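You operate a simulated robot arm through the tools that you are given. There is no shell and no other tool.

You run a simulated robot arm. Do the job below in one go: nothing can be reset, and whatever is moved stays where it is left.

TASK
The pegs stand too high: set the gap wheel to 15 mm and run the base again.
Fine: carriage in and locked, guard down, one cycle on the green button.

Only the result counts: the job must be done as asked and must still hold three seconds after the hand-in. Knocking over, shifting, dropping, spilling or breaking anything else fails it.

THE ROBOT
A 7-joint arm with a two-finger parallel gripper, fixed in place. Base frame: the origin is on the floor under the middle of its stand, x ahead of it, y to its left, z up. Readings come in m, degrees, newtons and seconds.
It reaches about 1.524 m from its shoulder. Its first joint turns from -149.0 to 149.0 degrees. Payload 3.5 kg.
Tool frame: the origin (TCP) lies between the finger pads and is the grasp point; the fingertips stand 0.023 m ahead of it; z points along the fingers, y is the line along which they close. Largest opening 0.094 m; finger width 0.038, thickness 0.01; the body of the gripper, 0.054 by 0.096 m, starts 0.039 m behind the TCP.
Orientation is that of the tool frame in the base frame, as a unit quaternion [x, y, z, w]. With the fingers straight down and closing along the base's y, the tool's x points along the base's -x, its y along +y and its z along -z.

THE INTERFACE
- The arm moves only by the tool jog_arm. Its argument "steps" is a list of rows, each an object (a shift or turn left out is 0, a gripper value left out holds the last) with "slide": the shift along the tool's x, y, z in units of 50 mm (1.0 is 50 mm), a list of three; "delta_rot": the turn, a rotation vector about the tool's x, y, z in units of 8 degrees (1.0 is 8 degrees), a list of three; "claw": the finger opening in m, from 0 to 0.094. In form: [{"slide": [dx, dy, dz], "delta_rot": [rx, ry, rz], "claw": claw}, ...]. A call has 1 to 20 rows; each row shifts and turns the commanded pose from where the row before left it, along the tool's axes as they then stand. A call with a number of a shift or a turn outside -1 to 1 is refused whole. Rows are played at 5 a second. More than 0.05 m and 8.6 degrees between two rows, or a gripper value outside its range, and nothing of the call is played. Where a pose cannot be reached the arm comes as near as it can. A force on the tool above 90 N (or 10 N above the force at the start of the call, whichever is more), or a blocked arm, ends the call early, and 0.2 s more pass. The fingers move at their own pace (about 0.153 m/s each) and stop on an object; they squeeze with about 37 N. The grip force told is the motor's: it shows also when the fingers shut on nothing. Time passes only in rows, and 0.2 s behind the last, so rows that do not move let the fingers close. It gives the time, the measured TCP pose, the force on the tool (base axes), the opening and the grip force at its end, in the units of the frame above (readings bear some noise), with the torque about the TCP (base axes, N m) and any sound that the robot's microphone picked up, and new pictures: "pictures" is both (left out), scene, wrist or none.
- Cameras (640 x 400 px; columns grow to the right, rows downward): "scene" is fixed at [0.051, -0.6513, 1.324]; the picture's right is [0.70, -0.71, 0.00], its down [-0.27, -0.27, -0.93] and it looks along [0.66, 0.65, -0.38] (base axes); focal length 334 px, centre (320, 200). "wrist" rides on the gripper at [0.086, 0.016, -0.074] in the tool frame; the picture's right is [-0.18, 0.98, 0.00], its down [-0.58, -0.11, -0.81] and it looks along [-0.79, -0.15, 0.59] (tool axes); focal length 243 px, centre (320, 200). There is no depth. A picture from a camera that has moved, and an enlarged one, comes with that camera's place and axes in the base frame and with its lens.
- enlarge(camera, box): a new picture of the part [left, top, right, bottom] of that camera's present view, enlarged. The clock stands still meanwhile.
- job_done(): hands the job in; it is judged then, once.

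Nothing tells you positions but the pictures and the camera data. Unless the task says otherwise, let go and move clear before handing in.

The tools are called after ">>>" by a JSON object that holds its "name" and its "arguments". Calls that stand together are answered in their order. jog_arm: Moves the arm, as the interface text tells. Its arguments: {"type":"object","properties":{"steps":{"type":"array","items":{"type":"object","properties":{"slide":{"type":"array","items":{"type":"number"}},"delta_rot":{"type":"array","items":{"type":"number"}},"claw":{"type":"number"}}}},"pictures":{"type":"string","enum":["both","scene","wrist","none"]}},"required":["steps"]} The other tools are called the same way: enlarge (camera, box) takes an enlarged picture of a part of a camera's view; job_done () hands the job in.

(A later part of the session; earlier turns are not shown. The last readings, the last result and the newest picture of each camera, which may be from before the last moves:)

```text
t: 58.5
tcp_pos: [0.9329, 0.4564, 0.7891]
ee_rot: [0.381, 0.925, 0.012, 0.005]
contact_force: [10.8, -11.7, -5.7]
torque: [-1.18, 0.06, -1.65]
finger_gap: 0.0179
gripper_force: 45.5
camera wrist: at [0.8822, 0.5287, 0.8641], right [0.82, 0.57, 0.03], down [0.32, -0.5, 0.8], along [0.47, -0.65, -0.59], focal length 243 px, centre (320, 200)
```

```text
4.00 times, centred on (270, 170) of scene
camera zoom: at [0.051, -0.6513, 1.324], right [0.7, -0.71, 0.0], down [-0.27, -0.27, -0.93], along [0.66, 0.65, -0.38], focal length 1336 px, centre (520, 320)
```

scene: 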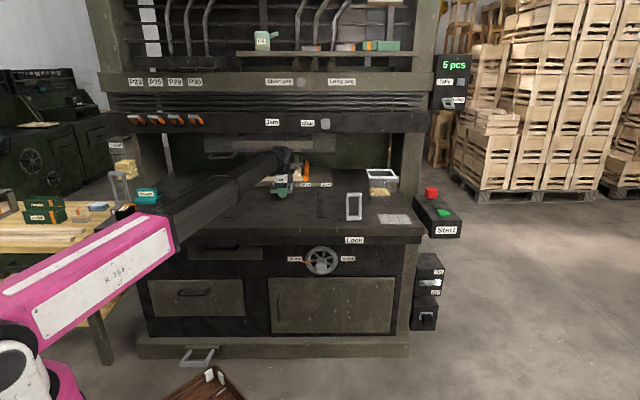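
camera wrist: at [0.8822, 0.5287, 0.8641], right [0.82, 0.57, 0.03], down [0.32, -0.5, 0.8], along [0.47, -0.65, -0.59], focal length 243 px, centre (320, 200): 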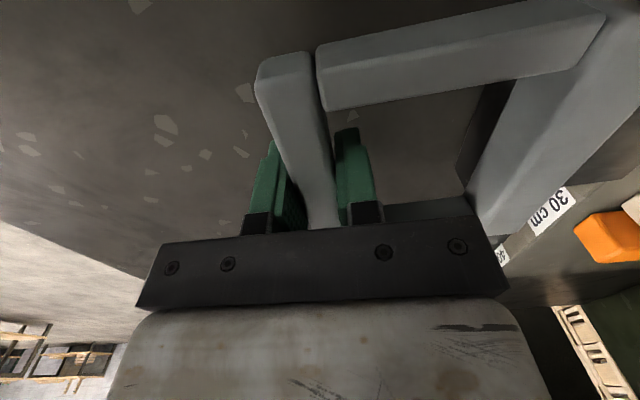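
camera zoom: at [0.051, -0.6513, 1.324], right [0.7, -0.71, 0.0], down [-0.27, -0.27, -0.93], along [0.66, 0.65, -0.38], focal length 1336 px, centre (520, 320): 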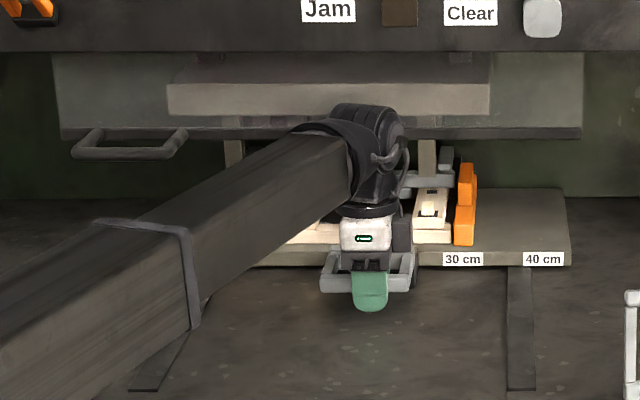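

33 cm in and still free; my wrist is getting close to the press head, so I'll loosen the grip a little and lean the hand back (toward the operator) before pushing further with the fingers still astride the bar.

>>> {"name": "jog_arm", "arguments": {"steps": [{"claw": 0.034}, {}, {"slide": [0, 0, -0.1], "delta_rot": [-0.6, 0, 0]}, {"delta_rot": [-0.6, 0, 0]}, {"delta_rot": [-0.6, 0, 0]}, {"delta_rot": [-0.6, 0, 0]}, {"delta_rot": [-0.6, 0, 0]}, {}]}}

>>> {"name": "enlarge", "arguments": {"camera": "scene", "box": [190, 120, 350, 220]}}

```text
t: 60.3
tcp_pos: [0.9313, 0.4579, 0.7941]
ee_rot: [0.372, 0.902, 0.204, 0.085]
contact_force: [0.1, -0.3, 0.6]
torque: [0.04, -0.07, -0.02]
finger_gap: 0.0338
gripper_force: 0.0
camera wrist: at [0.8587, 0.506, 0.8686], right [0.76, 0.5, 0.42], down [0.1, -0.73, 0.68], along [0.65, -0.47, -0.6], focal length 243 px, centre (320, 200)
```

scene: 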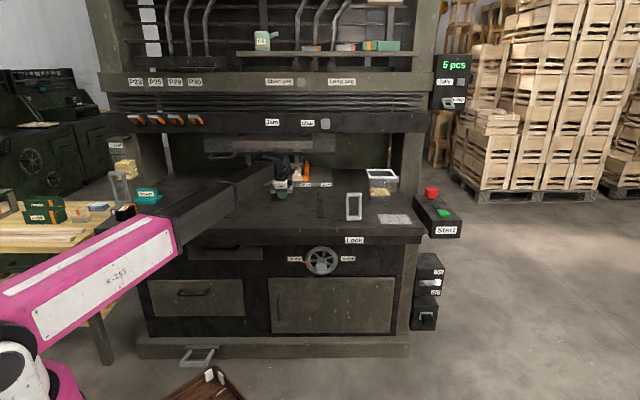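
wrist: 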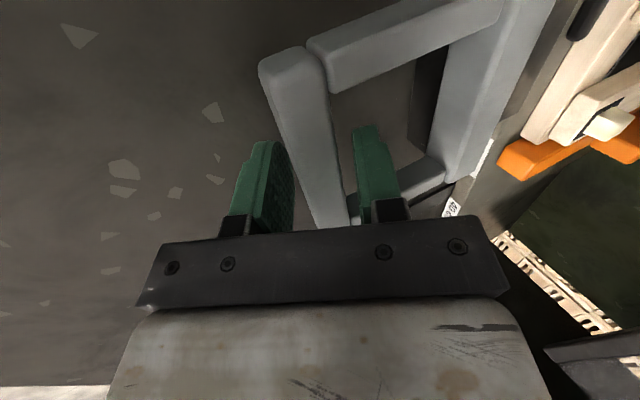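

```text
4.00 times, centred on (270, 170) of scene
camera zoom: at [0.051, -0.6513, 1.324], right [0.7, -0.71, 0.0], down [-0.27, -0.27, -0.93], along [0.66, 0.65, -0.38], focal length 1336 px, centre (520, 320)
```

zoom: 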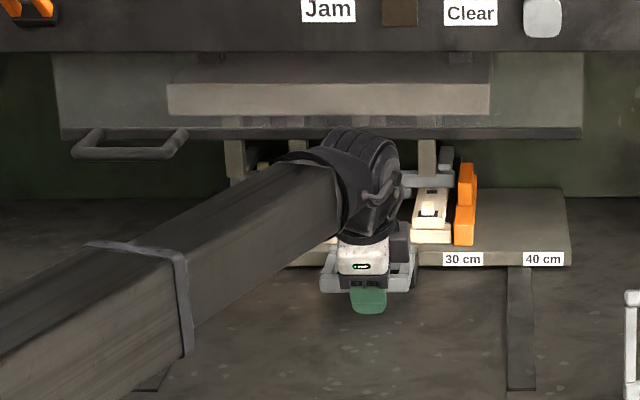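

Hand leaned back 25° and free. Pushing straight in with the rear finger against the bar.

>>> {"name": "jog_arm", "arguments": {"steps": [{"slide": [0, 0.12, 0.057]}, {"slide": [0, 0.12, 0.057]}, {"slide": [0, 0.12, 0.057]}, {"slide": [0, 0.12, 0.057]}, {"slide": [0, 0.12, 0.057]}, {}]}}

>>> {"name": "enlarge", "arguments": {"camera": "scene", "box": [190, 120, 350, 220]}}

```text
t: 61.7
tcp_pos: [0.9533, 0.4787, 0.7964]
ee_rot: [0.371, 0.902, 0.202, 0.081]
contact_force: [-26.2, -29.4, 2.1]
torque: [-0.38, 0.24, -0.71]
finger_gap: 0.0494
gripper_force: 17.2
camera wrist: at [0.8797, 0.5278, 0.8699], right [0.76, 0.5, 0.42], down [0.1, -0.72, 0.68], along [0.64, -0.47, -0.6], focal length 243 px, centre (320, 200)
```

scene: 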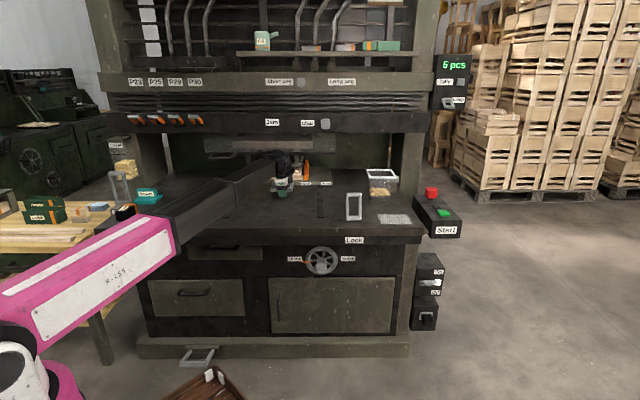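
wrist: 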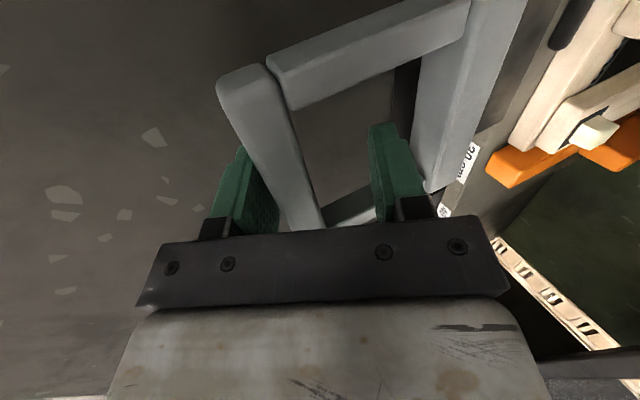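

```text
4.00 times, centred on (270, 170) of scene
camera zoom: at [0.051, -0.6513, 1.324], right [0.7, -0.71, 0.0], down [-0.27, -0.27, -0.93], along [0.66, 0.65, -0.38], focal length 1336 px, centre (520, 320)
```

zoom: 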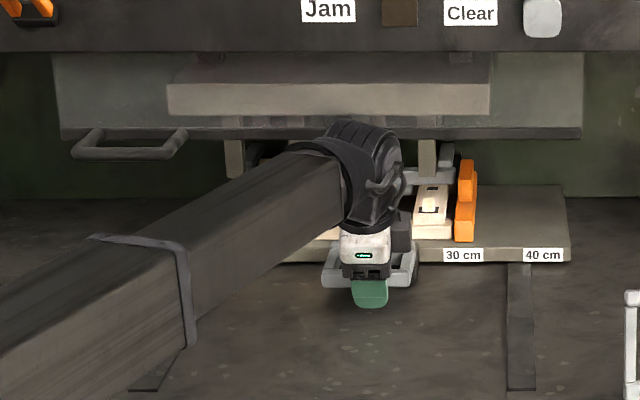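

The bar now resists with about 39 N and the fingers were forced open, so the carriage seems to be at its stop. I'll back off a little, grip the bar firmly, and push again to make sure it is home.

>>> {"name": "jog_arm", "arguments": {"steps": [{"slide": [0, -0.15, -0.07]}, {"slide": [0, -0.12, -0.06]}, {}, {"claw": 0.01}, {}, {}, {}]}}

```text
t: 63.3
tcp_pos: [0.9431, 0.4701, 0.7935]
ee_rot: [0.371, 0.903, 0.202, 0.082]
contact_force: [-22.6, -8.2, -23.0]
torque: [0.4, 0.75, -1.79]
finger_gap: 0.0234
gripper_force: 45.0
camera wrist: at [0.8701, 0.5192, 0.8676], right [0.76, 0.5, 0.42], down [0.1, -0.72, 0.68], along [0.64, -0.47, -0.6], focal length 243 px, centre (320, 200)
```

scene: 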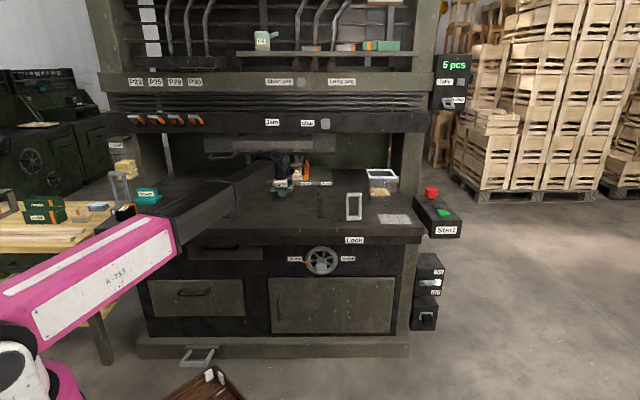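
wrist: 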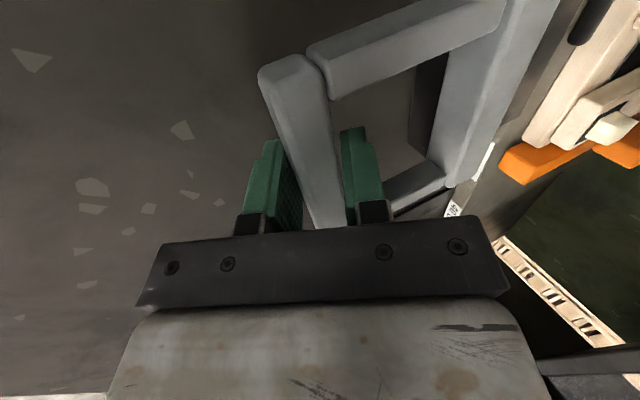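

>>> {"name": "jog_arm", "arguments": {"steps": [{"slide": [0.02, 0.05, 0.04]}, {"slide": [0, 0.06, 0.03]}, {"slide": [0, 0.06, 0.03]}, {}]}}

```text
t: 64.1
tcp_pos: [0.9436, 0.4694, 0.7932]
ee_rot: [0.374, 0.904, 0.192, 0.077]
contact_force: [-13.6, -18.3, 13.6]
torque: [0.11, 1.08, -0.89]
finger_gap: 0.0234
gripper_force: 45.8
stopped in row 3: the force on the tool passed its limit at 96 N (the readings are from after the stop); the commanded pose is now the measured one
camera wrist: at [0.8713, 0.5203, 0.8678], right [0.77, 0.51, 0.4], down [0.11, -0.71, 0.69], along [0.63, -0.48, -0.6], focal length 243 px, centre (320, 200)
```

scene: 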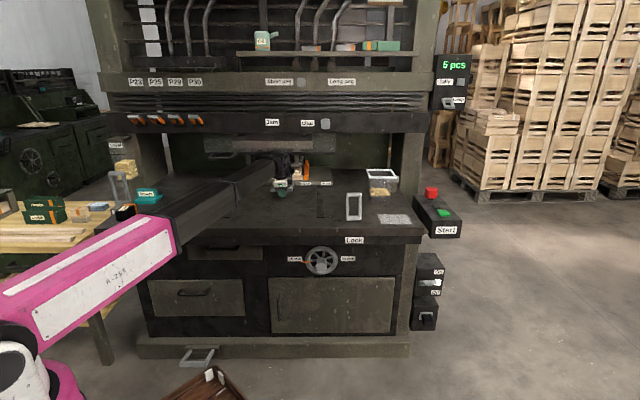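
wrist: 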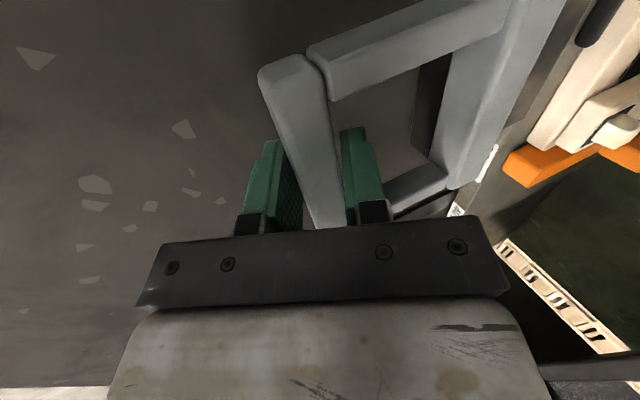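

Pushed to 96 N with no further movement: the carriage is hard against its stop. Releasing and lifting the fingers clear along their own axis.

>>> {"name": "jog_arm", "arguments": {"steps": [{"claw": 0.05}, {}, {}, {"slide": [0, 0, -0.4]}, {"slide": [0, 0, -0.6]}, {"slide": [0, 0, -0.6]}, {"slide": [0, 0, -0.6]}, {}]}}

>>> {"name": "enlarge", "arguments": {"camera": "scene", "box": [190, 120, 370, 230]}}

```text
t: 65.9
tcp_pos: [0.9121, 0.4402, 0.8922]
ee_rot: [0.373, 0.904, 0.194, 0.078]
contact_force: [0.2, -0.1, 0.0]
torque: [0.02, 0.02, -0.01]
finger_gap: 0.0501
gripper_force: 0.1
camera wrist: at [0.8406, 0.49, 0.9671], right [0.76, 0.51, 0.4], down [0.11, -0.72, 0.69], along [0.64, -0.48, -0.6], focal length 243 px, centre (320, 200)
```

scene: 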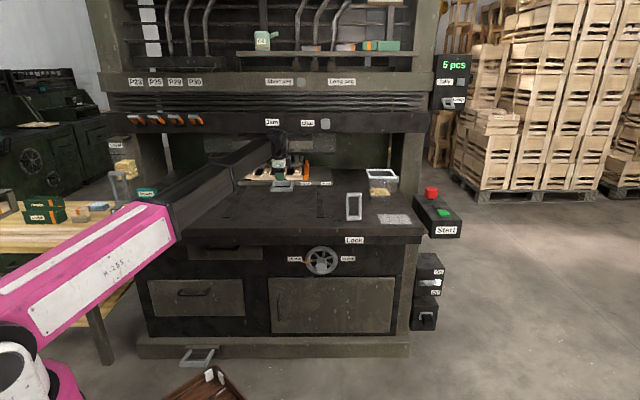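
wrist: 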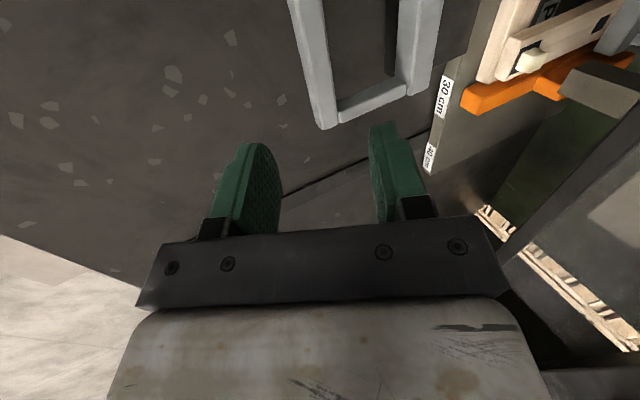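

```text
3.56 times, centred on (280, 175) of scene
camera zoom: at [0.051, -0.6513, 1.324], right [0.7, -0.71, 0.0], down [-0.27, -0.27, -0.93], along [0.66, 0.65, -0.38], focal length 1188 px, centre (462, 289)
```

zoom: 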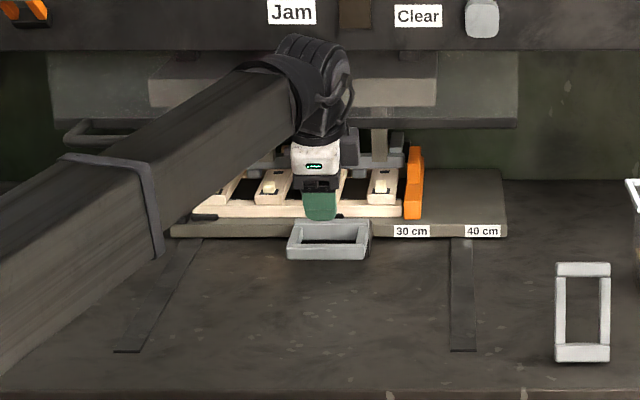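

The carriage sits fully in. Now I'll retreat from the press head and move right to view the lock lever from its side.

>>> {"name": "jog_arm", "arguments": {"steps": [{"slide": [0, -0.5, -0.22]}, {"slide": [0, -0.73, -0.33]}, {"slide": [0, -0.73, -0.33]}, {"slide": [0, -0.73, -0.33]}, {"slide": [0, -0.73, -0.33]}, {"slide": [-0.6, 0, 0]}, {"slide": [-0.8, 0, 0]}, {"slide": [-0.8, 0, 0]}, {"slide": [-0.5, 0, 0]}, {}]}}

>>> {"name": "enlarge", "arguments": {"camera": "wrist", "box": [200, 0, 520, 200]}}

>>> {"name": "enlarge", "arguments": {"camera": "scene", "box": [190, 120, 390, 240]}}

```text
t: 68.1
tcp_pos: [0.8747, 0.2105, 0.8916]
ee_rot: [0.372, 0.904, 0.194, 0.078]
contact_force: [-0.5, -0.5, 0.1]
torque: [0.02, 0.0, 0.0]
finger_gap: 0.05
gripper_force: 0.0
camera wrist: at [0.8034, 0.2608, 0.9666], right [0.76, 0.51, 0.4], down [0.11, -0.72, 0.69], along [0.64, -0.48, -0.6], focal length 243 px, centre (320, 200)
```

scene: 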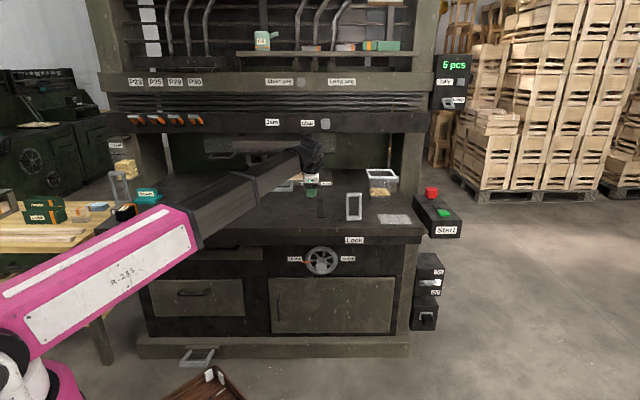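
wrist: 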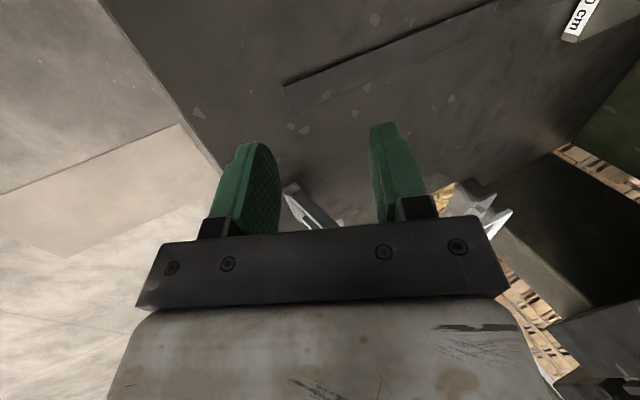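

```text
2.00 times, centred on (360, 100) of wrist
camera zoom: at [0.8034, 0.2608, 0.9666], right [0.76, 0.51, 0.4], down [0.11, -0.72, 0.69], along [0.64, -0.48, -0.6], focal length 485 px, centre (240, 400)
```

zoom: 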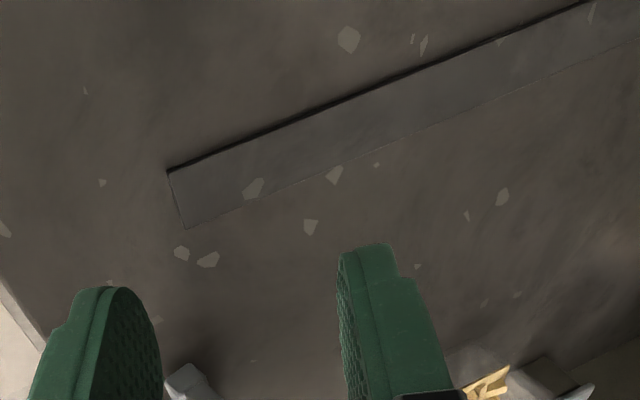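

```text
3.20 times, centred on (290, 180) of scene
camera zoom: at [0.051, -0.6513, 1.324], right [0.7, -0.71, 0.0], down [-0.27, -0.27, -0.93], along [0.66, 0.65, -0.38], focal length 1069 px, centre (416, 264)
```

zoom: 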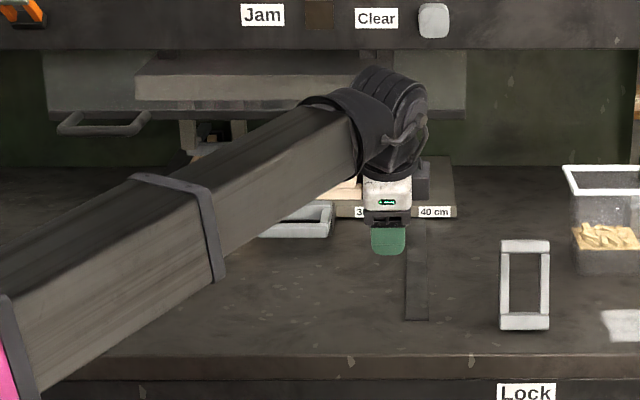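

The lever is just behind the gripper body in this view; I'll raise the hand and shift to see its side profile.

>>> {"name": "jog_arm", "arguments": {"steps": [{"slide": [0.3, -0.2, -0.4]}, {"slide": [0.5, -0.3, -0.6]}, {"slide": [0.5, -0.3, -0.6]}, {"slide": [0.3, -0.2, -0.4]}, {}], "pictures": "wrist"}}

>>> {"name": "enlarge", "arguments": {"camera": "wrist", "box": [240, 100, 480, 250]}}

```text
t: 69.3
tcp_pos: [0.7591, 0.2068, 0.9636]
ee_rot: [0.373, 0.904, 0.194, 0.077]
contact_force: [0.1, -0.4, -0.3]
torque: [0.01, 0.01, 0.03]
finger_gap: 0.05
gripper_force: 0.1
camera wrist: at [0.6863, 0.2572, 1.0378], right [0.76, 0.51, 0.4], down [0.11, -0.72, 0.69], along [0.64, -0.48, -0.6], focal length 243 px, centre (320, 200)
```

wrist: 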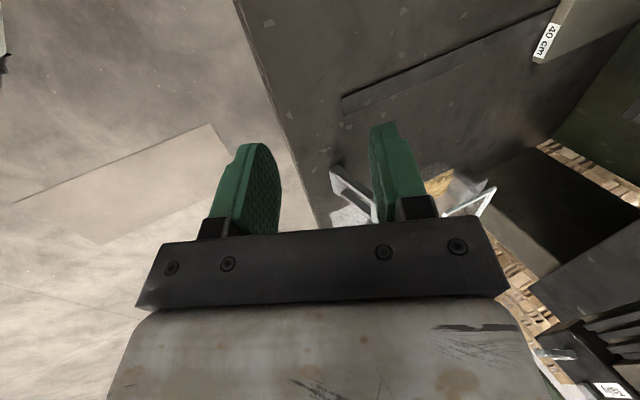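

```text
2.67 times, centred on (360, 175) of wrist
camera zoom: at [0.6863, 0.2572, 1.0378], right [0.76, 0.51, 0.4], down [0.11, -0.72, 0.69], along [0.64, -0.48, -0.6], focal length 647 px, centre (213, 267)
```

zoom: 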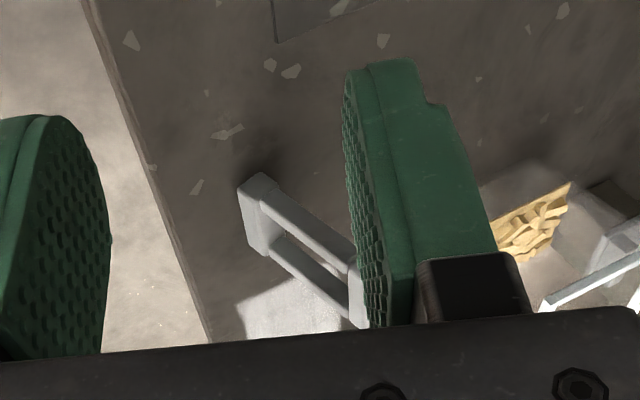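

The lever's bottom bar is at v≈0.76, z≈0.757 and its top bar at v≈0.785, z≈0.846, so it leans ~15° back and pivots at its foot. I'll square the hand with it, open the fingers, and come above it.

>>> {"name": "jog_arm", "arguments": {"steps": [{"delta_rot": [0.8, 0, 0], "claw": 0.06}, {"delta_rot": [0.8, 0, 0]}, {"delta_rot": [0.8, 0, 0]}, {"delta_rot": [0.8, 0, 0]}, {"delta_rot": [0.8, 0, 0]}, {"slide": [-0.6, 0, 0]}, {"slide": [-0.8, 0, 0]}, {"slide": [-0.8, 0, 0]}, {"slide": [-0.8, 0, 0]}, {"slide": [-0.8, 0, 0]}, {"slide": [-0.6, 0, 0]}, {}]}}

```text
t: 71.9
tcp_pos: [0.9166, 0.0507, 0.9629]
ee_rot: [0.379, 0.923, -0.064, -0.028]
contact_force: [0.5, 0.2, 0.3]
torque: [-0.01, 0.02, -0.02]
finger_gap: 0.0598
gripper_force: 0.1
camera wrist: at [0.8734, 0.1302, 1.0347], right [0.82, 0.56, -0.14], down [0.42, -0.41, 0.81], along [0.4, -0.72, -0.57], focal length 243 px, centre (320, 200)
```

scene: 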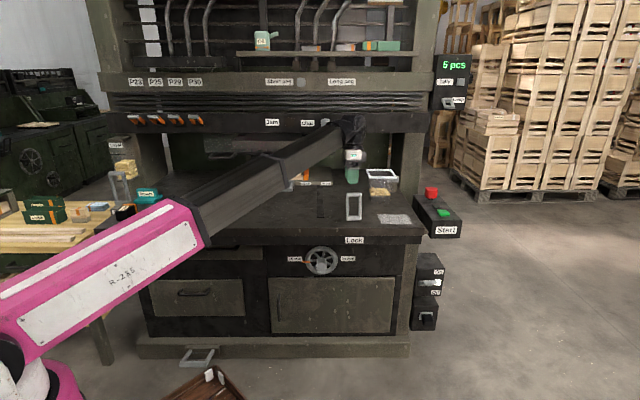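
wrist: 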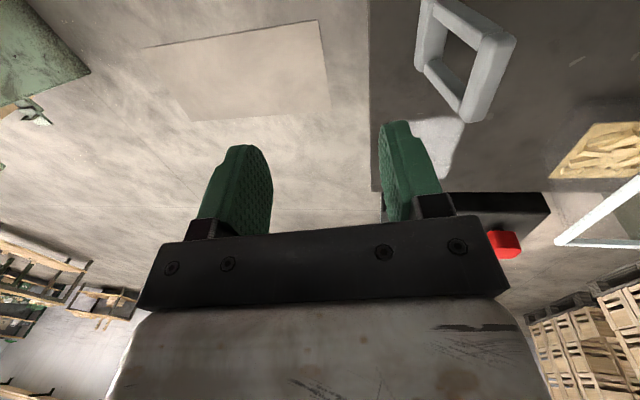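

>>> {"name": "enlarge", "arguments": {"camera": "wrist", "box": [380, 0, 560, 125]}}

>>> {"name": "enlarge", "arguments": {"camera": "scene", "box": [320, 160, 420, 240]}}

```text
3.20 times, centred on (470, 62) of wrist
camera zoom: at [0.8734, 0.1302, 1.0347], right [0.82, 0.56, -0.14], down [0.42, -0.41, 0.81], along [0.4, -0.72, -0.57], focal length 776 px, centre (-160, 640)
```

zoom: 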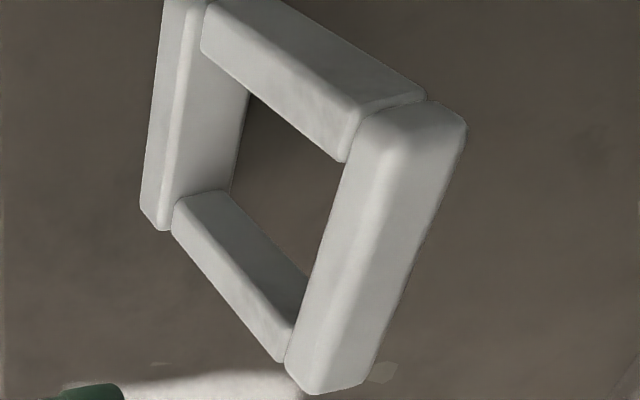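

```text
5.00 times, centred on (370, 200) of scene
camera zoom: at [0.051, -0.6513, 1.324], right [0.7, -0.71, 0.0], down [-0.27, -0.27, -0.93], along [0.66, 0.65, -0.38], focal length 1670 px, centre (70, 200)
```

zoom: 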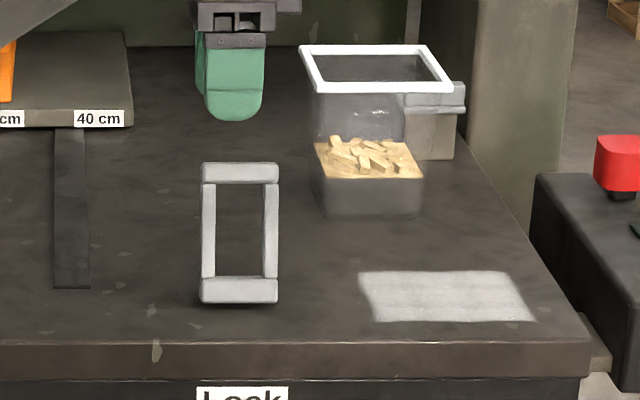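

Top bar is at about u=0.638, v=0.79, z=0.845. Moving over it and lowering the open fingers astride.

>>> {"name": "jog_arm", "arguments": {"steps": [{"slide": [-0.25, 0.5, 0]}, {"slide": [-0.26, 0.7, 0]}, {"slide": [0, 0.7, 0]}, {"slide": [0, 0.53, 0]}, {"slide": [0, 0, 0.6]}, {"slide": [0, 0, 0.6]}, {"slide": [0, 0, 0.5]}, {}]}}

>>> {"name": "enlarge", "arguments": {"camera": "wrist", "box": [160, 40, 480, 240]}}

```text
t: 73.7
tcp_pos: [1.0094, 0.1106, 0.8619]
ee_rot: [0.379, 0.923, -0.062, -0.028]
contact_force: [-0.4, -0.6, 1.2]
torque: [0.0, 0.0, -0.02]
finger_gap: 0.06
gripper_force: 0.0
camera wrist: at [0.9664, 0.1906, 0.9327], right [0.82, 0.56, -0.13], down [0.42, -0.41, 0.81], along [0.4, -0.72, -0.57], focal length 243 px, centre (320, 200)
```

scene: 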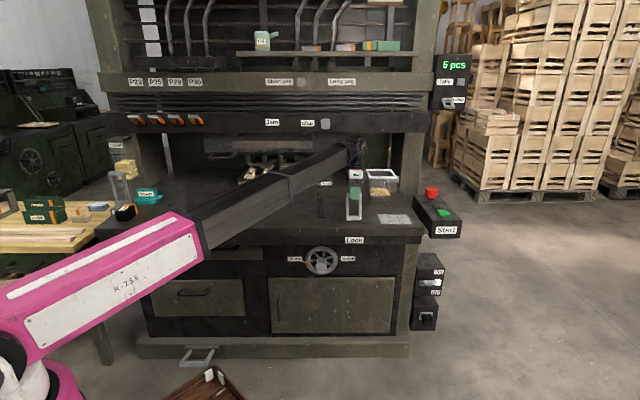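
wrist: 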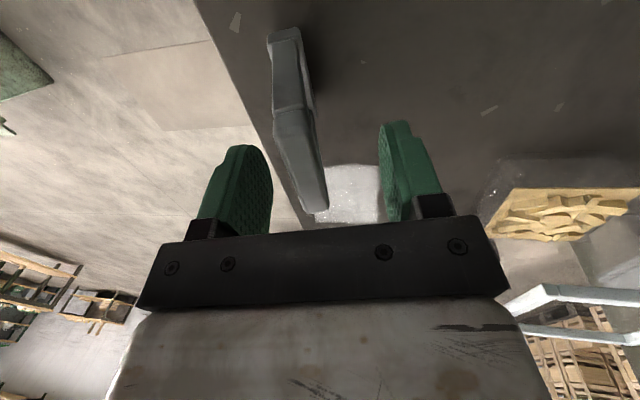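

```text
2.00 times, centred on (320, 140) of wrist
camera zoom: at [0.9664, 0.1906, 0.9327], right [0.82, 0.56, -0.13], down [0.42, -0.41, 0.81], along [0.4, -0.72, -0.57], focal length 485 px, centre (320, 320)
```

zoom: 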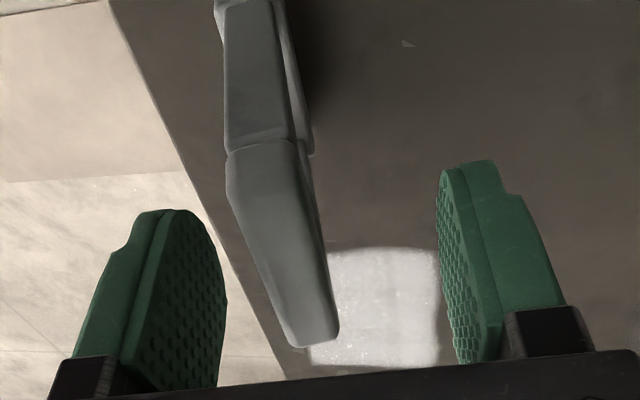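

The lever's top bar is between the fingers. Lowering 15 mm more and closing.

>>> {"name": "jog_arm", "arguments": {"steps": [{"slide": [0, -0.06, 0.3]}, {}, {"claw": 0.01}, {}, {}, {}]}}

```text
t: 75.1
tcp_pos: [1.0054, 0.1054, 0.8471]
ee_rot: [0.38, 0.922, -0.064, -0.03]
contact_force: [-28.8, -25.3, -1.9]
torque: [-0.68, 0.37, -0.63]
finger_gap: 0.0262
gripper_force: 17.9
camera wrist: at [0.9621, 0.1857, 0.9193], right [0.82, 0.56, -0.14], down [0.42, -0.41, 0.81], along [0.4, -0.72, -0.57], focal length 243 px, centre (320, 200)
```

scene: 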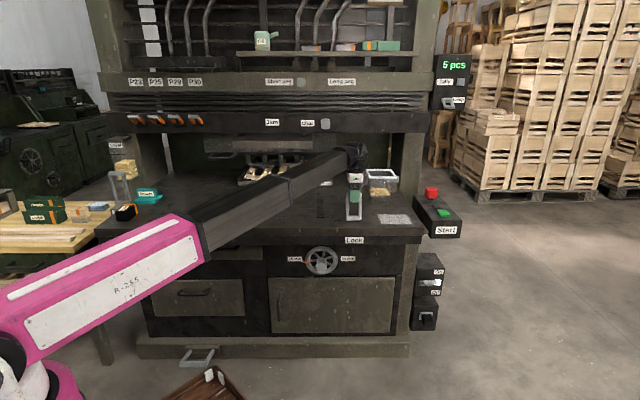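
wrist: 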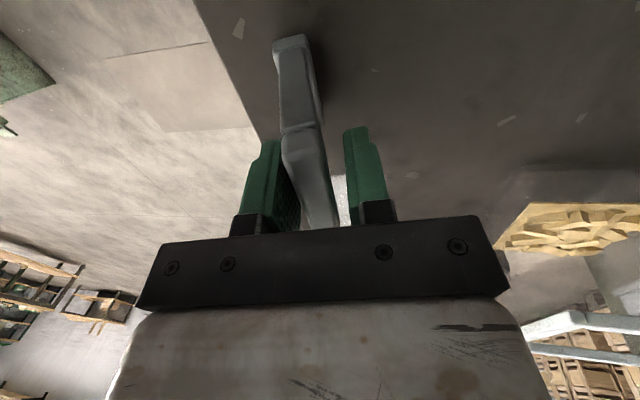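

The lever does not yield when pushed away from the operator, so it must be pulled toward the front. I'll centre the grip on the bar.

>>> {"name": "jog_arm", "arguments": {"steps": [{"slide": [0, -0.08, 0]}, {}, {}], "pictures": "wrist"}}

```text
t: 75.9
tcp_pos: [1.0036, 0.1051, 0.8488]
ee_rot: [0.38, 0.923, -0.064, -0.028]
contact_force: [-17.1, -22.7, 0.1]
torque: [-0.26, 0.61, -0.55]
finger_gap: 0.0224
gripper_force: 14.5
camera wrist: at [0.9605, 0.1843, 0.9196], right [0.82, 0.56, -0.14], down [0.42, -0.41, 0.81], along [0.4, -0.72, -0.57], focal length 243 px, centre (320, 200)
```

wrist: 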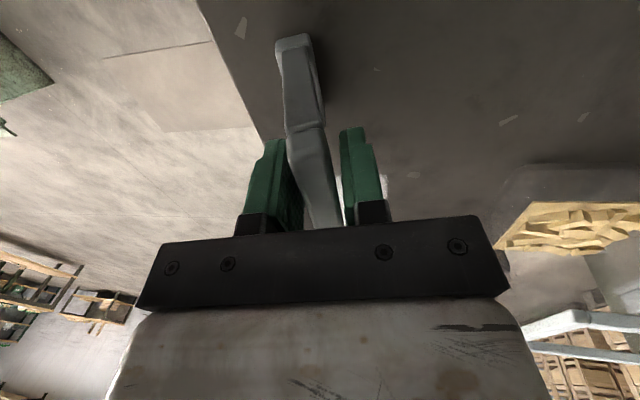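

>>> {"name": "jog_arm", "arguments": {"steps": [{"slide": [0, -0.08, 0]}, {"slide": [0, -0.08, 0]}, {}, {}], "pictures": "wrist"}}

```text
t: 76.9
tcp_pos: [0.9989, 0.1006, 0.8501]
ee_rot: [0.379, 0.923, -0.062, -0.025]
contact_force: [1.6, -2.8, 32.0]
torque: [-0.83, 0.58, -0.84]
finger_gap: 0.0179
gripper_force: 44.5
camera wrist: at [0.9557, 0.1798, 0.9216], right [0.82, 0.56, -0.13], down [0.42, -0.41, 0.81], along [0.4, -0.72, -0.57], focal length 243 px, centre (320, 200)
```

wrist: 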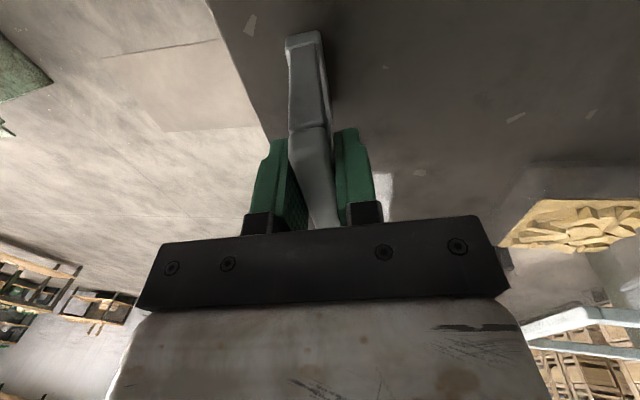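

Now gripped squarely. Swinging the lever toward the operator along its arc, in small steps.

>>> {"name": "jog_arm", "arguments": {"steps": [{"slide": [0, -0.1, -0.03], "delta_rot": [-0.4, 0, 0]}, {"slide": [0, -0.14, 0.0], "delta_rot": [-0.5, 0, 0]}, {"slide": [0, -0.14, 0.005], "delta_rot": [-0.5, 0, 0]}, {}]}}

```text
t: 77.9
tcp_pos: [0.9846, 0.0861, 0.8535]
ee_rot: [0.381, 0.924, 0.028, 0.011]
contact_force: [-6.4, -9.2, 35.0]
torque: [-1.3, -0.21, -0.8]
finger_gap: 0.0161
gripper_force: 45.5
camera wrist: at [0.9309, 0.155, 0.9273], right [0.82, 0.57, 0.06], down [0.3, -0.52, 0.8], along [0.48, -0.64, -0.6], focal length 243 px, centre (320, 200)
```

scene: 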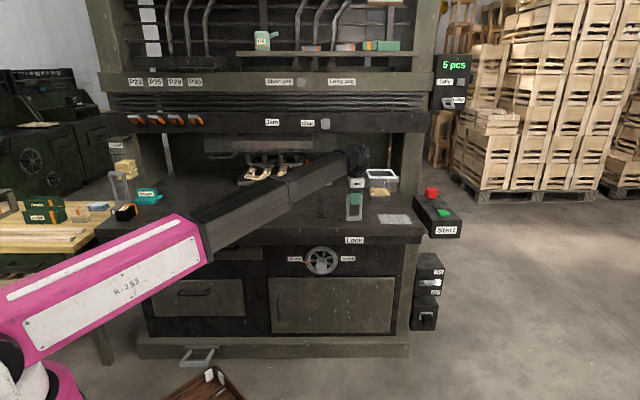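
wrist: 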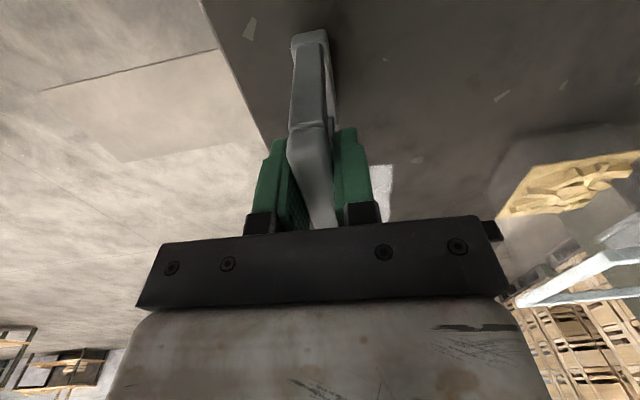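

The lever follows freely. Continuing the arc with a small height correction.

>>> {"name": "jog_arm", "arguments": {"steps": [{"slide": [0, -0.1, -0.04], "delta_rot": [-0.4, 0, 0]}, {"slide": [0, -0.14, 0.005], "delta_rot": [-0.5, 0, 0]}, {"slide": [0, -0.14, 0.005], "delta_rot": [-0.5, 0, 0]}, {"slide": [0, -0.14, 0.005], "delta_rot": [-0.5, 0, 0]}, {}]}}

```text
t: 79.1
tcp_pos: [0.9681, 0.0685, 0.8476]
ee_rot: [0.375, 0.913, 0.15, 0.059]
contact_force: [-0.1, -1.3, -12.7]
torque: [-0.04, 0.51, -1.38]
finger_gap: 0.016
gripper_force: 44.9
camera wrist: at [0.9002, 0.1238, 0.9238], right [0.79, 0.53, 0.31], down [0.16, -0.67, 0.73], along [0.59, -0.52, -0.61], focal length 243 px, centre (320, 200)
```

scene: 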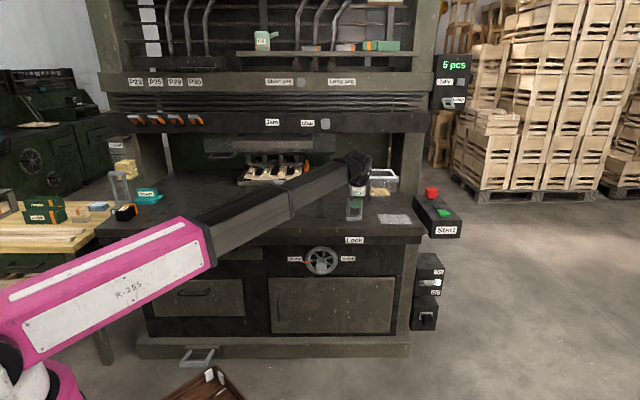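
wrist: 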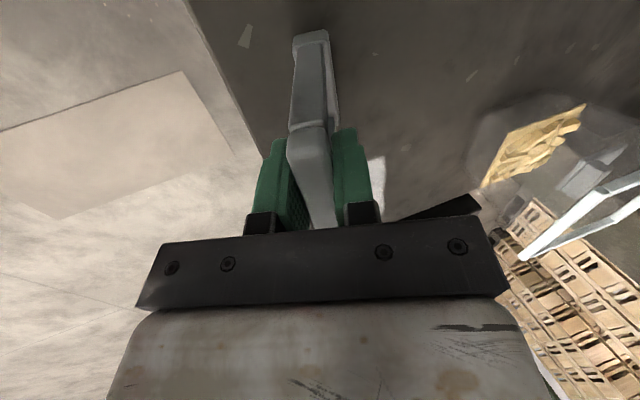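

>>> {"name": "enlarge", "arguments": {"camera": "scene", "box": [320, 140, 420, 240]}}

>>> {"name": "enlarge", "arguments": {"camera": "wrist", "box": [220, 0, 460, 240]}}

```text
4.00 times, centred on (370, 190) of scene
camera zoom: at [0.051, -0.6513, 1.324], right [0.7, -0.71, 0.0], down [-0.27, -0.27, -0.93], along [0.66, 0.65, -0.38], focal length 1336 px, centre (120, 240)
```

zoom: 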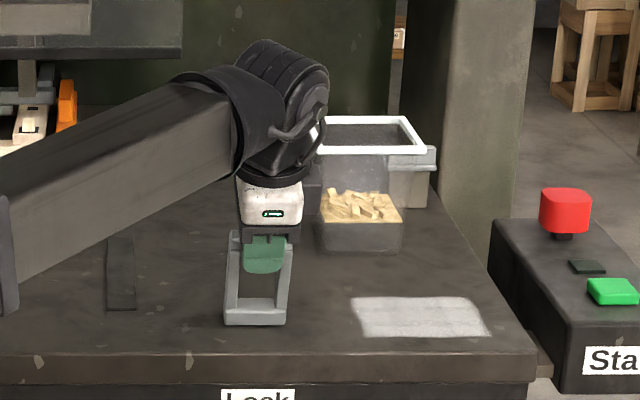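

```text
1.67 times, centred on (340, 120) of wrist
camera zoom: at [0.9002, 0.1238, 0.9238], right [0.79, 0.53, 0.31], down [0.16, -0.67, 0.73], along [0.59, -0.52, -0.61], focal length 404 px, centre (287, 333)
```

zoom: 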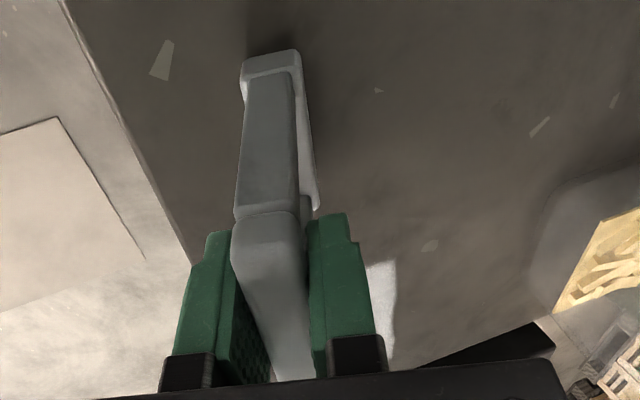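

The lever pivots at its foot as assumed and now leans forward. Continuing.

>>> {"name": "jog_arm", "arguments": {"steps": [{"slide": [0, -0.13, 0.01], "delta_rot": [-0.5, 0, 0]}, {"slide": [0, -0.14, 0.005], "delta_rot": [-0.5, 0, 0]}, {"slide": [0, -0.14, 0.005], "delta_rot": [-0.5, 0, 0]}, {"slide": [0, -0.14, 0.005], "delta_rot": [-0.5, 0, 0]}, {}]}}

>>> {"name": "enlarge", "arguments": {"camera": "scene", "box": [320, 140, 420, 240]}}

```text
t: 80.3
tcp_pos: [0.9507, 0.0529, 0.837]
ee_rot: [0.363, 0.883, 0.276, 0.111]
contact_force: [-2.4, 12.6, 8.2]
torque: [1.5, 0.42, -0.31]
finger_gap: 0.0161
gripper_force: 45.0
camera wrist: at [0.869, 0.0924, 0.907], right [0.7, 0.44, 0.56], down [0.03, -0.8, 0.6], along [0.71, -0.4, -0.57], focal length 243 px, centre (320, 200)
```

scene: 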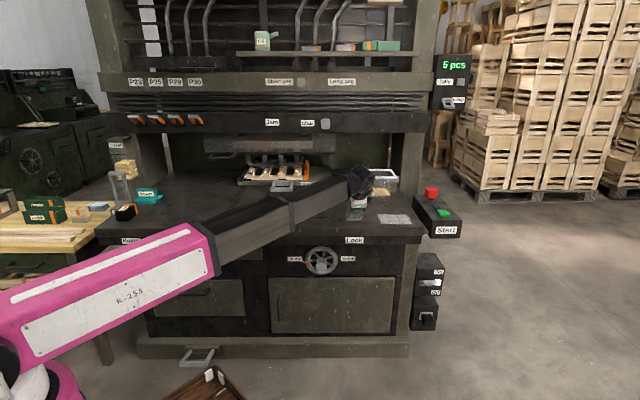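
wrist: 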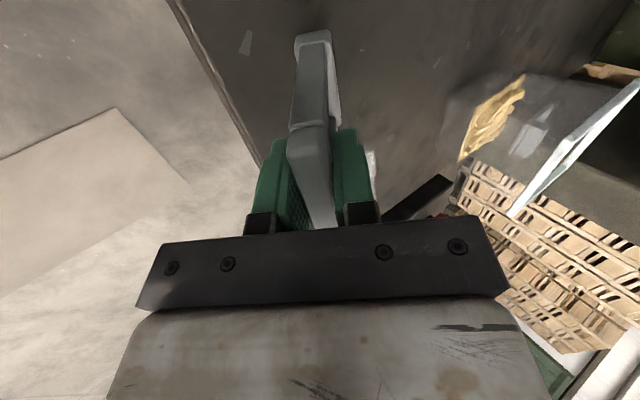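

```text
4.00 times, centred on (370, 190) of scene
camera zoom: at [0.051, -0.6513, 1.324], right [0.7, -0.71, 0.0], down [-0.27, -0.27, -0.93], along [0.66, 0.65, -0.38], focal length 1336 px, centre (120, 240)
```

zoom: 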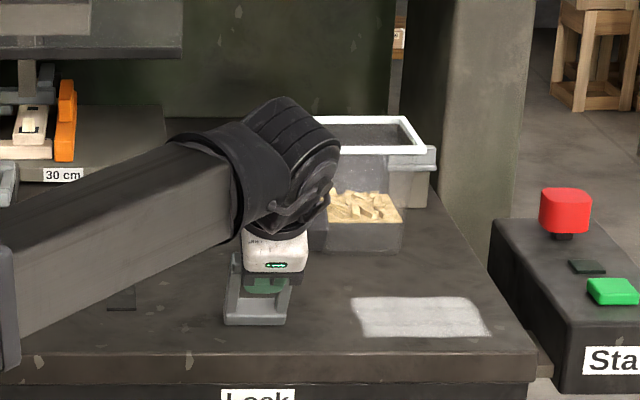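

>>> {"name": "jog_arm", "arguments": {"steps": [{"slide": [0, -0.13, 0.005], "delta_rot": [-0.5, 0, 0]}, {"slide": [0, -0.14, 0.005], "delta_rot": [-0.5, 0, 0]}, {"slide": [0, -0.14, 0.005], "delta_rot": [-0.5, 0, 0]}, {"slide": [0, -0.14, 0.005], "delta_rot": [-0.5, 0, 0]}, {}]}}

>>> {"name": "enlarge", "arguments": {"camera": "scene", "box": [320, 140, 420, 240]}}

```text
t: 81.3
tcp_pos: [0.9419, 0.0433, 0.8256]
ee_rot: [0.344, 0.835, 0.398, 0.16]
contact_force: [4.5, 24.6, 14.5]
torque: [-1.27, 0.75, -0.81]
finger_gap: 0.0185
gripper_force: 44.9
stopped in row 4: the force on the tool passed its limit at 96 N (the readings are from after the stop); the commanded pose is now the measured one
camera wrist: at [0.8478, 0.0708, 0.8855], right [0.57, 0.31, 0.76], down [-0.07, -0.9, 0.42], along [0.82, -0.29, -0.49], focal length 243 px, centre (320, 200)
```

scene: 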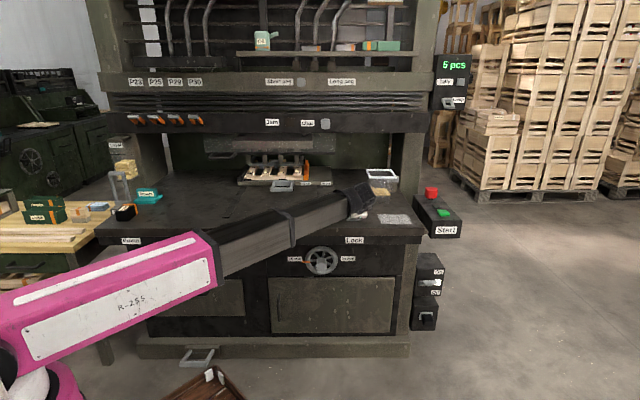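
wrist: 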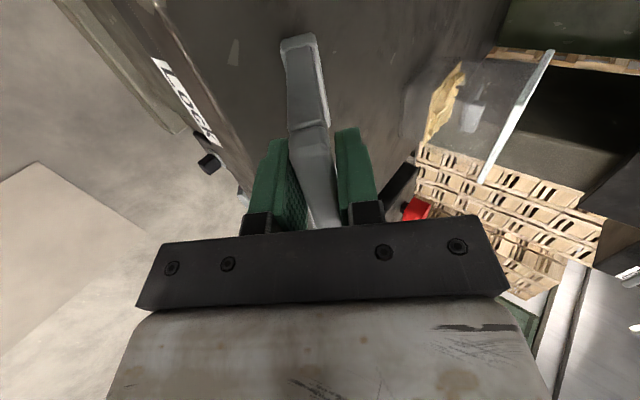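

```text
4.00 times, centred on (370, 190) of scene
camera zoom: at [0.051, -0.6513, 1.324], right [0.7, -0.71, 0.0], down [-0.27, -0.27, -0.93], along [0.66, 0.65, -0.38], focal length 1336 px, centre (120, 240)
```

zoom: 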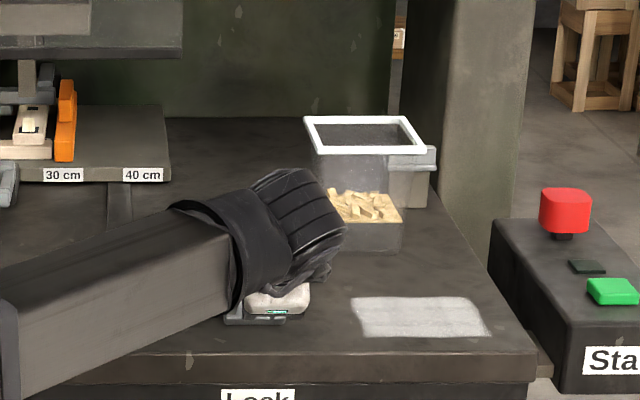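

About 55° of throw so far and then the force rose; I'll check whether that is the end stop by pulling a few millimetres more along the arc without turning.

>>> {"name": "jog_arm", "arguments": {"steps": [{"slide": [0, -0.06, -0.015]}, {"slide": [0, -0.06, -0.015]}, {}], "pictures": "none"}}

```text
t: 82.1
tcp_pos: [0.9423, 0.0432, 0.8253]
ee_rot: [0.343, 0.832, 0.405, 0.162]
contact_force: [9.0, 25.9, 11.7]
torque: [-1.49, 0.54, 0.28]
finger_gap: 0.019
gripper_force: 45.3
stopped in row 3: the force on the tool passed its limit at 94 N (the readings are from after the stop); the commanded pose is now the measured one
```

It doesn't move further at 94 N, so that is the lever's end stop. I'll release and back away along the finger axis, then look at the lever.

>>> {"name": "jog_arm", "arguments": {"steps": [{"claw": 0.05}, {}, {}, {"slide": [0, 0, -0.4]}, {"slide": [0, 0, -0.6]}, {"slide": [0, 0, -0.6]}, {"slide": [0, 0, -0.6]}, {}]}}

>>> {"name": "enlarge", "arguments": {"camera": "wrist", "box": [220, 0, 460, 240]}}

>>> {"name": "enlarge", "arguments": {"camera": "scene", "box": [320, 140, 420, 240]}}

```text
t: 83.9
tcp_pos: [0.8826, -0.0196, 0.8928]
ee_rot: [0.345, 0.832, 0.404, 0.162]
contact_force: [0.3, -0.4, 0.2]
torque: [0.0, 0.02, 0.03]
finger_gap: 0.0498
gripper_force: 0.0
camera wrist: at [0.7882, 0.0066, 0.9526], right [0.57, 0.3, 0.77], down [-0.08, -0.91, 0.41], along [0.82, -0.29, -0.49], focal length 243 px, centre (320, 200)
```

scene: 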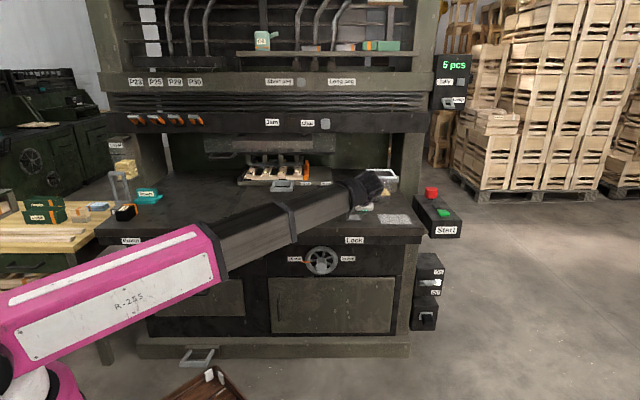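
wrist: 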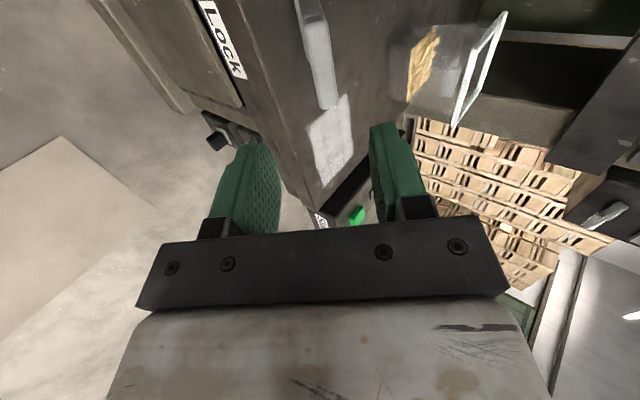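

```text
1.67 times, centred on (340, 120) of wrist
camera zoom: at [0.7882, 0.0066, 0.9526], right [0.57, 0.3, 0.77], down [-0.08, -0.91, 0.41], along [0.82, -0.29, -0.49], focal length 404 px, centre (287, 333)
```

zoom: 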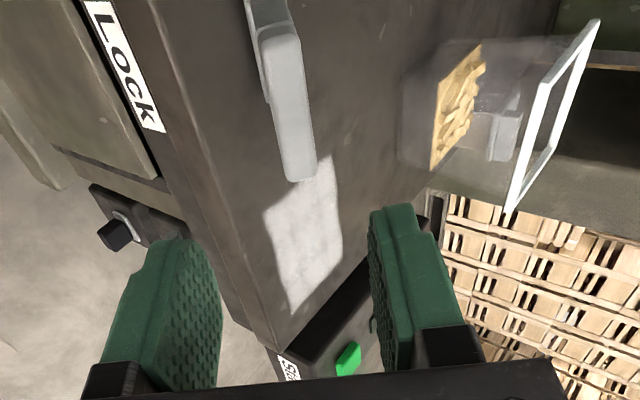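

```text
4.00 times, centred on (370, 190) of scene
camera zoom: at [0.051, -0.6513, 1.324], right [0.7, -0.71, 0.0], down [-0.27, -0.27, -0.93], along [0.66, 0.65, -0.38], focal length 1336 px, centre (120, 240)
```

zoom: 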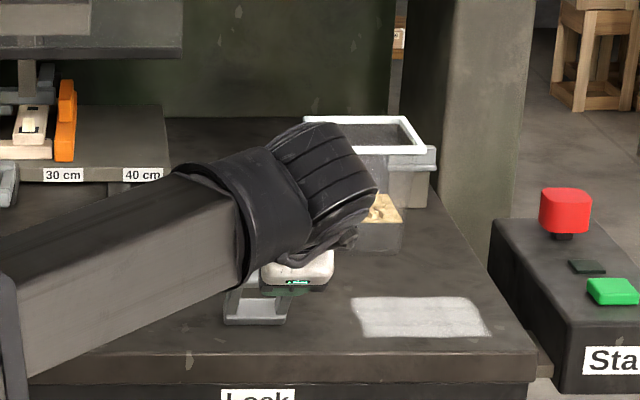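

>>> {"name": "jog_arm", "arguments": {"steps": [{"slide": [0.4, 0, -0.7]}, {"slide": [0.7, 0, -0.7]}, {"slide": [0.8, 0, -0.5]}, {"slide": [0.9, 0, 0]}, {"slide": [0.9, 0, 0]}, {"slide": [0.6, 0, 0]}, {}]}}

>>> {"name": "enlarge", "arguments": {"camera": "scene", "box": [320, 160, 420, 240]}}

>>> {"name": "enlarge", "arguments": {"camera": "wrist", "box": [240, 0, 560, 200]}}

```text
t: 85.5
tcp_pos: [0.6791, 0.0772, 0.9553]
ee_rot: [0.345, 0.832, 0.402, 0.162]
contact_force: [0.3, 0.4, -0.3]
torque: [-0.02, -0.02, -0.01]
finger_gap: 0.0502
gripper_force: 0.1
camera wrist: at [0.5835, 0.1039, 1.0138], right [0.57, 0.3, 0.77], down [-0.08, -0.91, 0.41], along [0.82, -0.29, -0.49], focal length 243 px, centre (320, 200)
```

scene: 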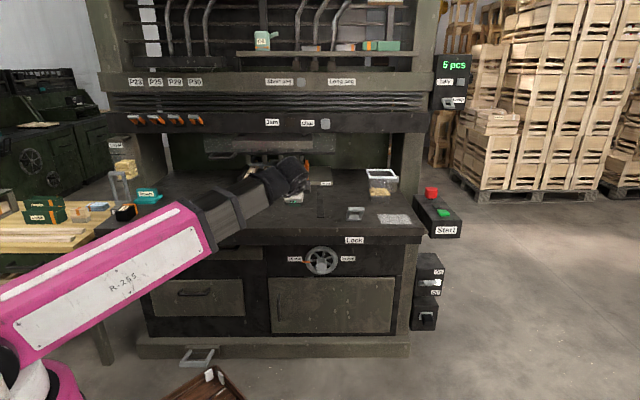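
wrist: 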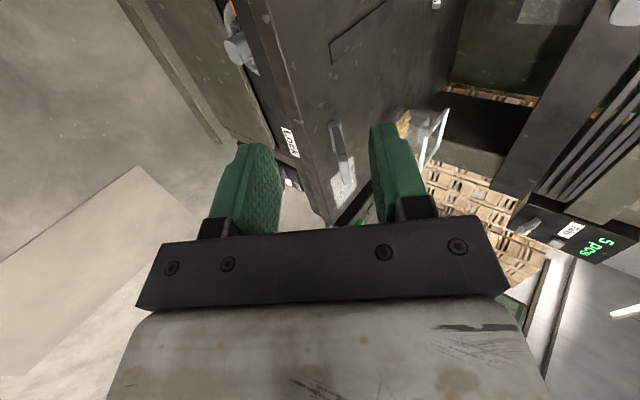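

```text
5.00 times, centred on (370, 200) of scene
camera zoom: at [0.051, -0.6513, 1.324], right [0.7, -0.71, 0.0], down [-0.27, -0.27, -0.93], along [0.66, 0.65, -0.38], focal length 1670 px, centre (70, 200)
```

zoom: 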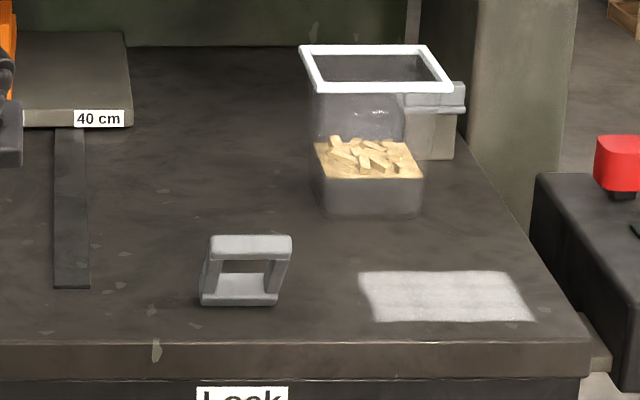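

```text
2.00 times, centred on (400, 100) of wrist
camera zoom: at [0.5835, 0.1039, 1.0138], right [0.57, 0.3, 0.77], down [-0.08, -0.91, 0.41], along [0.82, -0.29, -0.49], focal length 485 px, centre (160, 400)
```

zoom: 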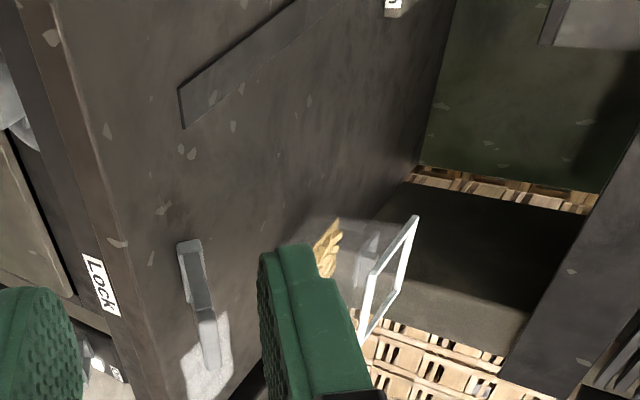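

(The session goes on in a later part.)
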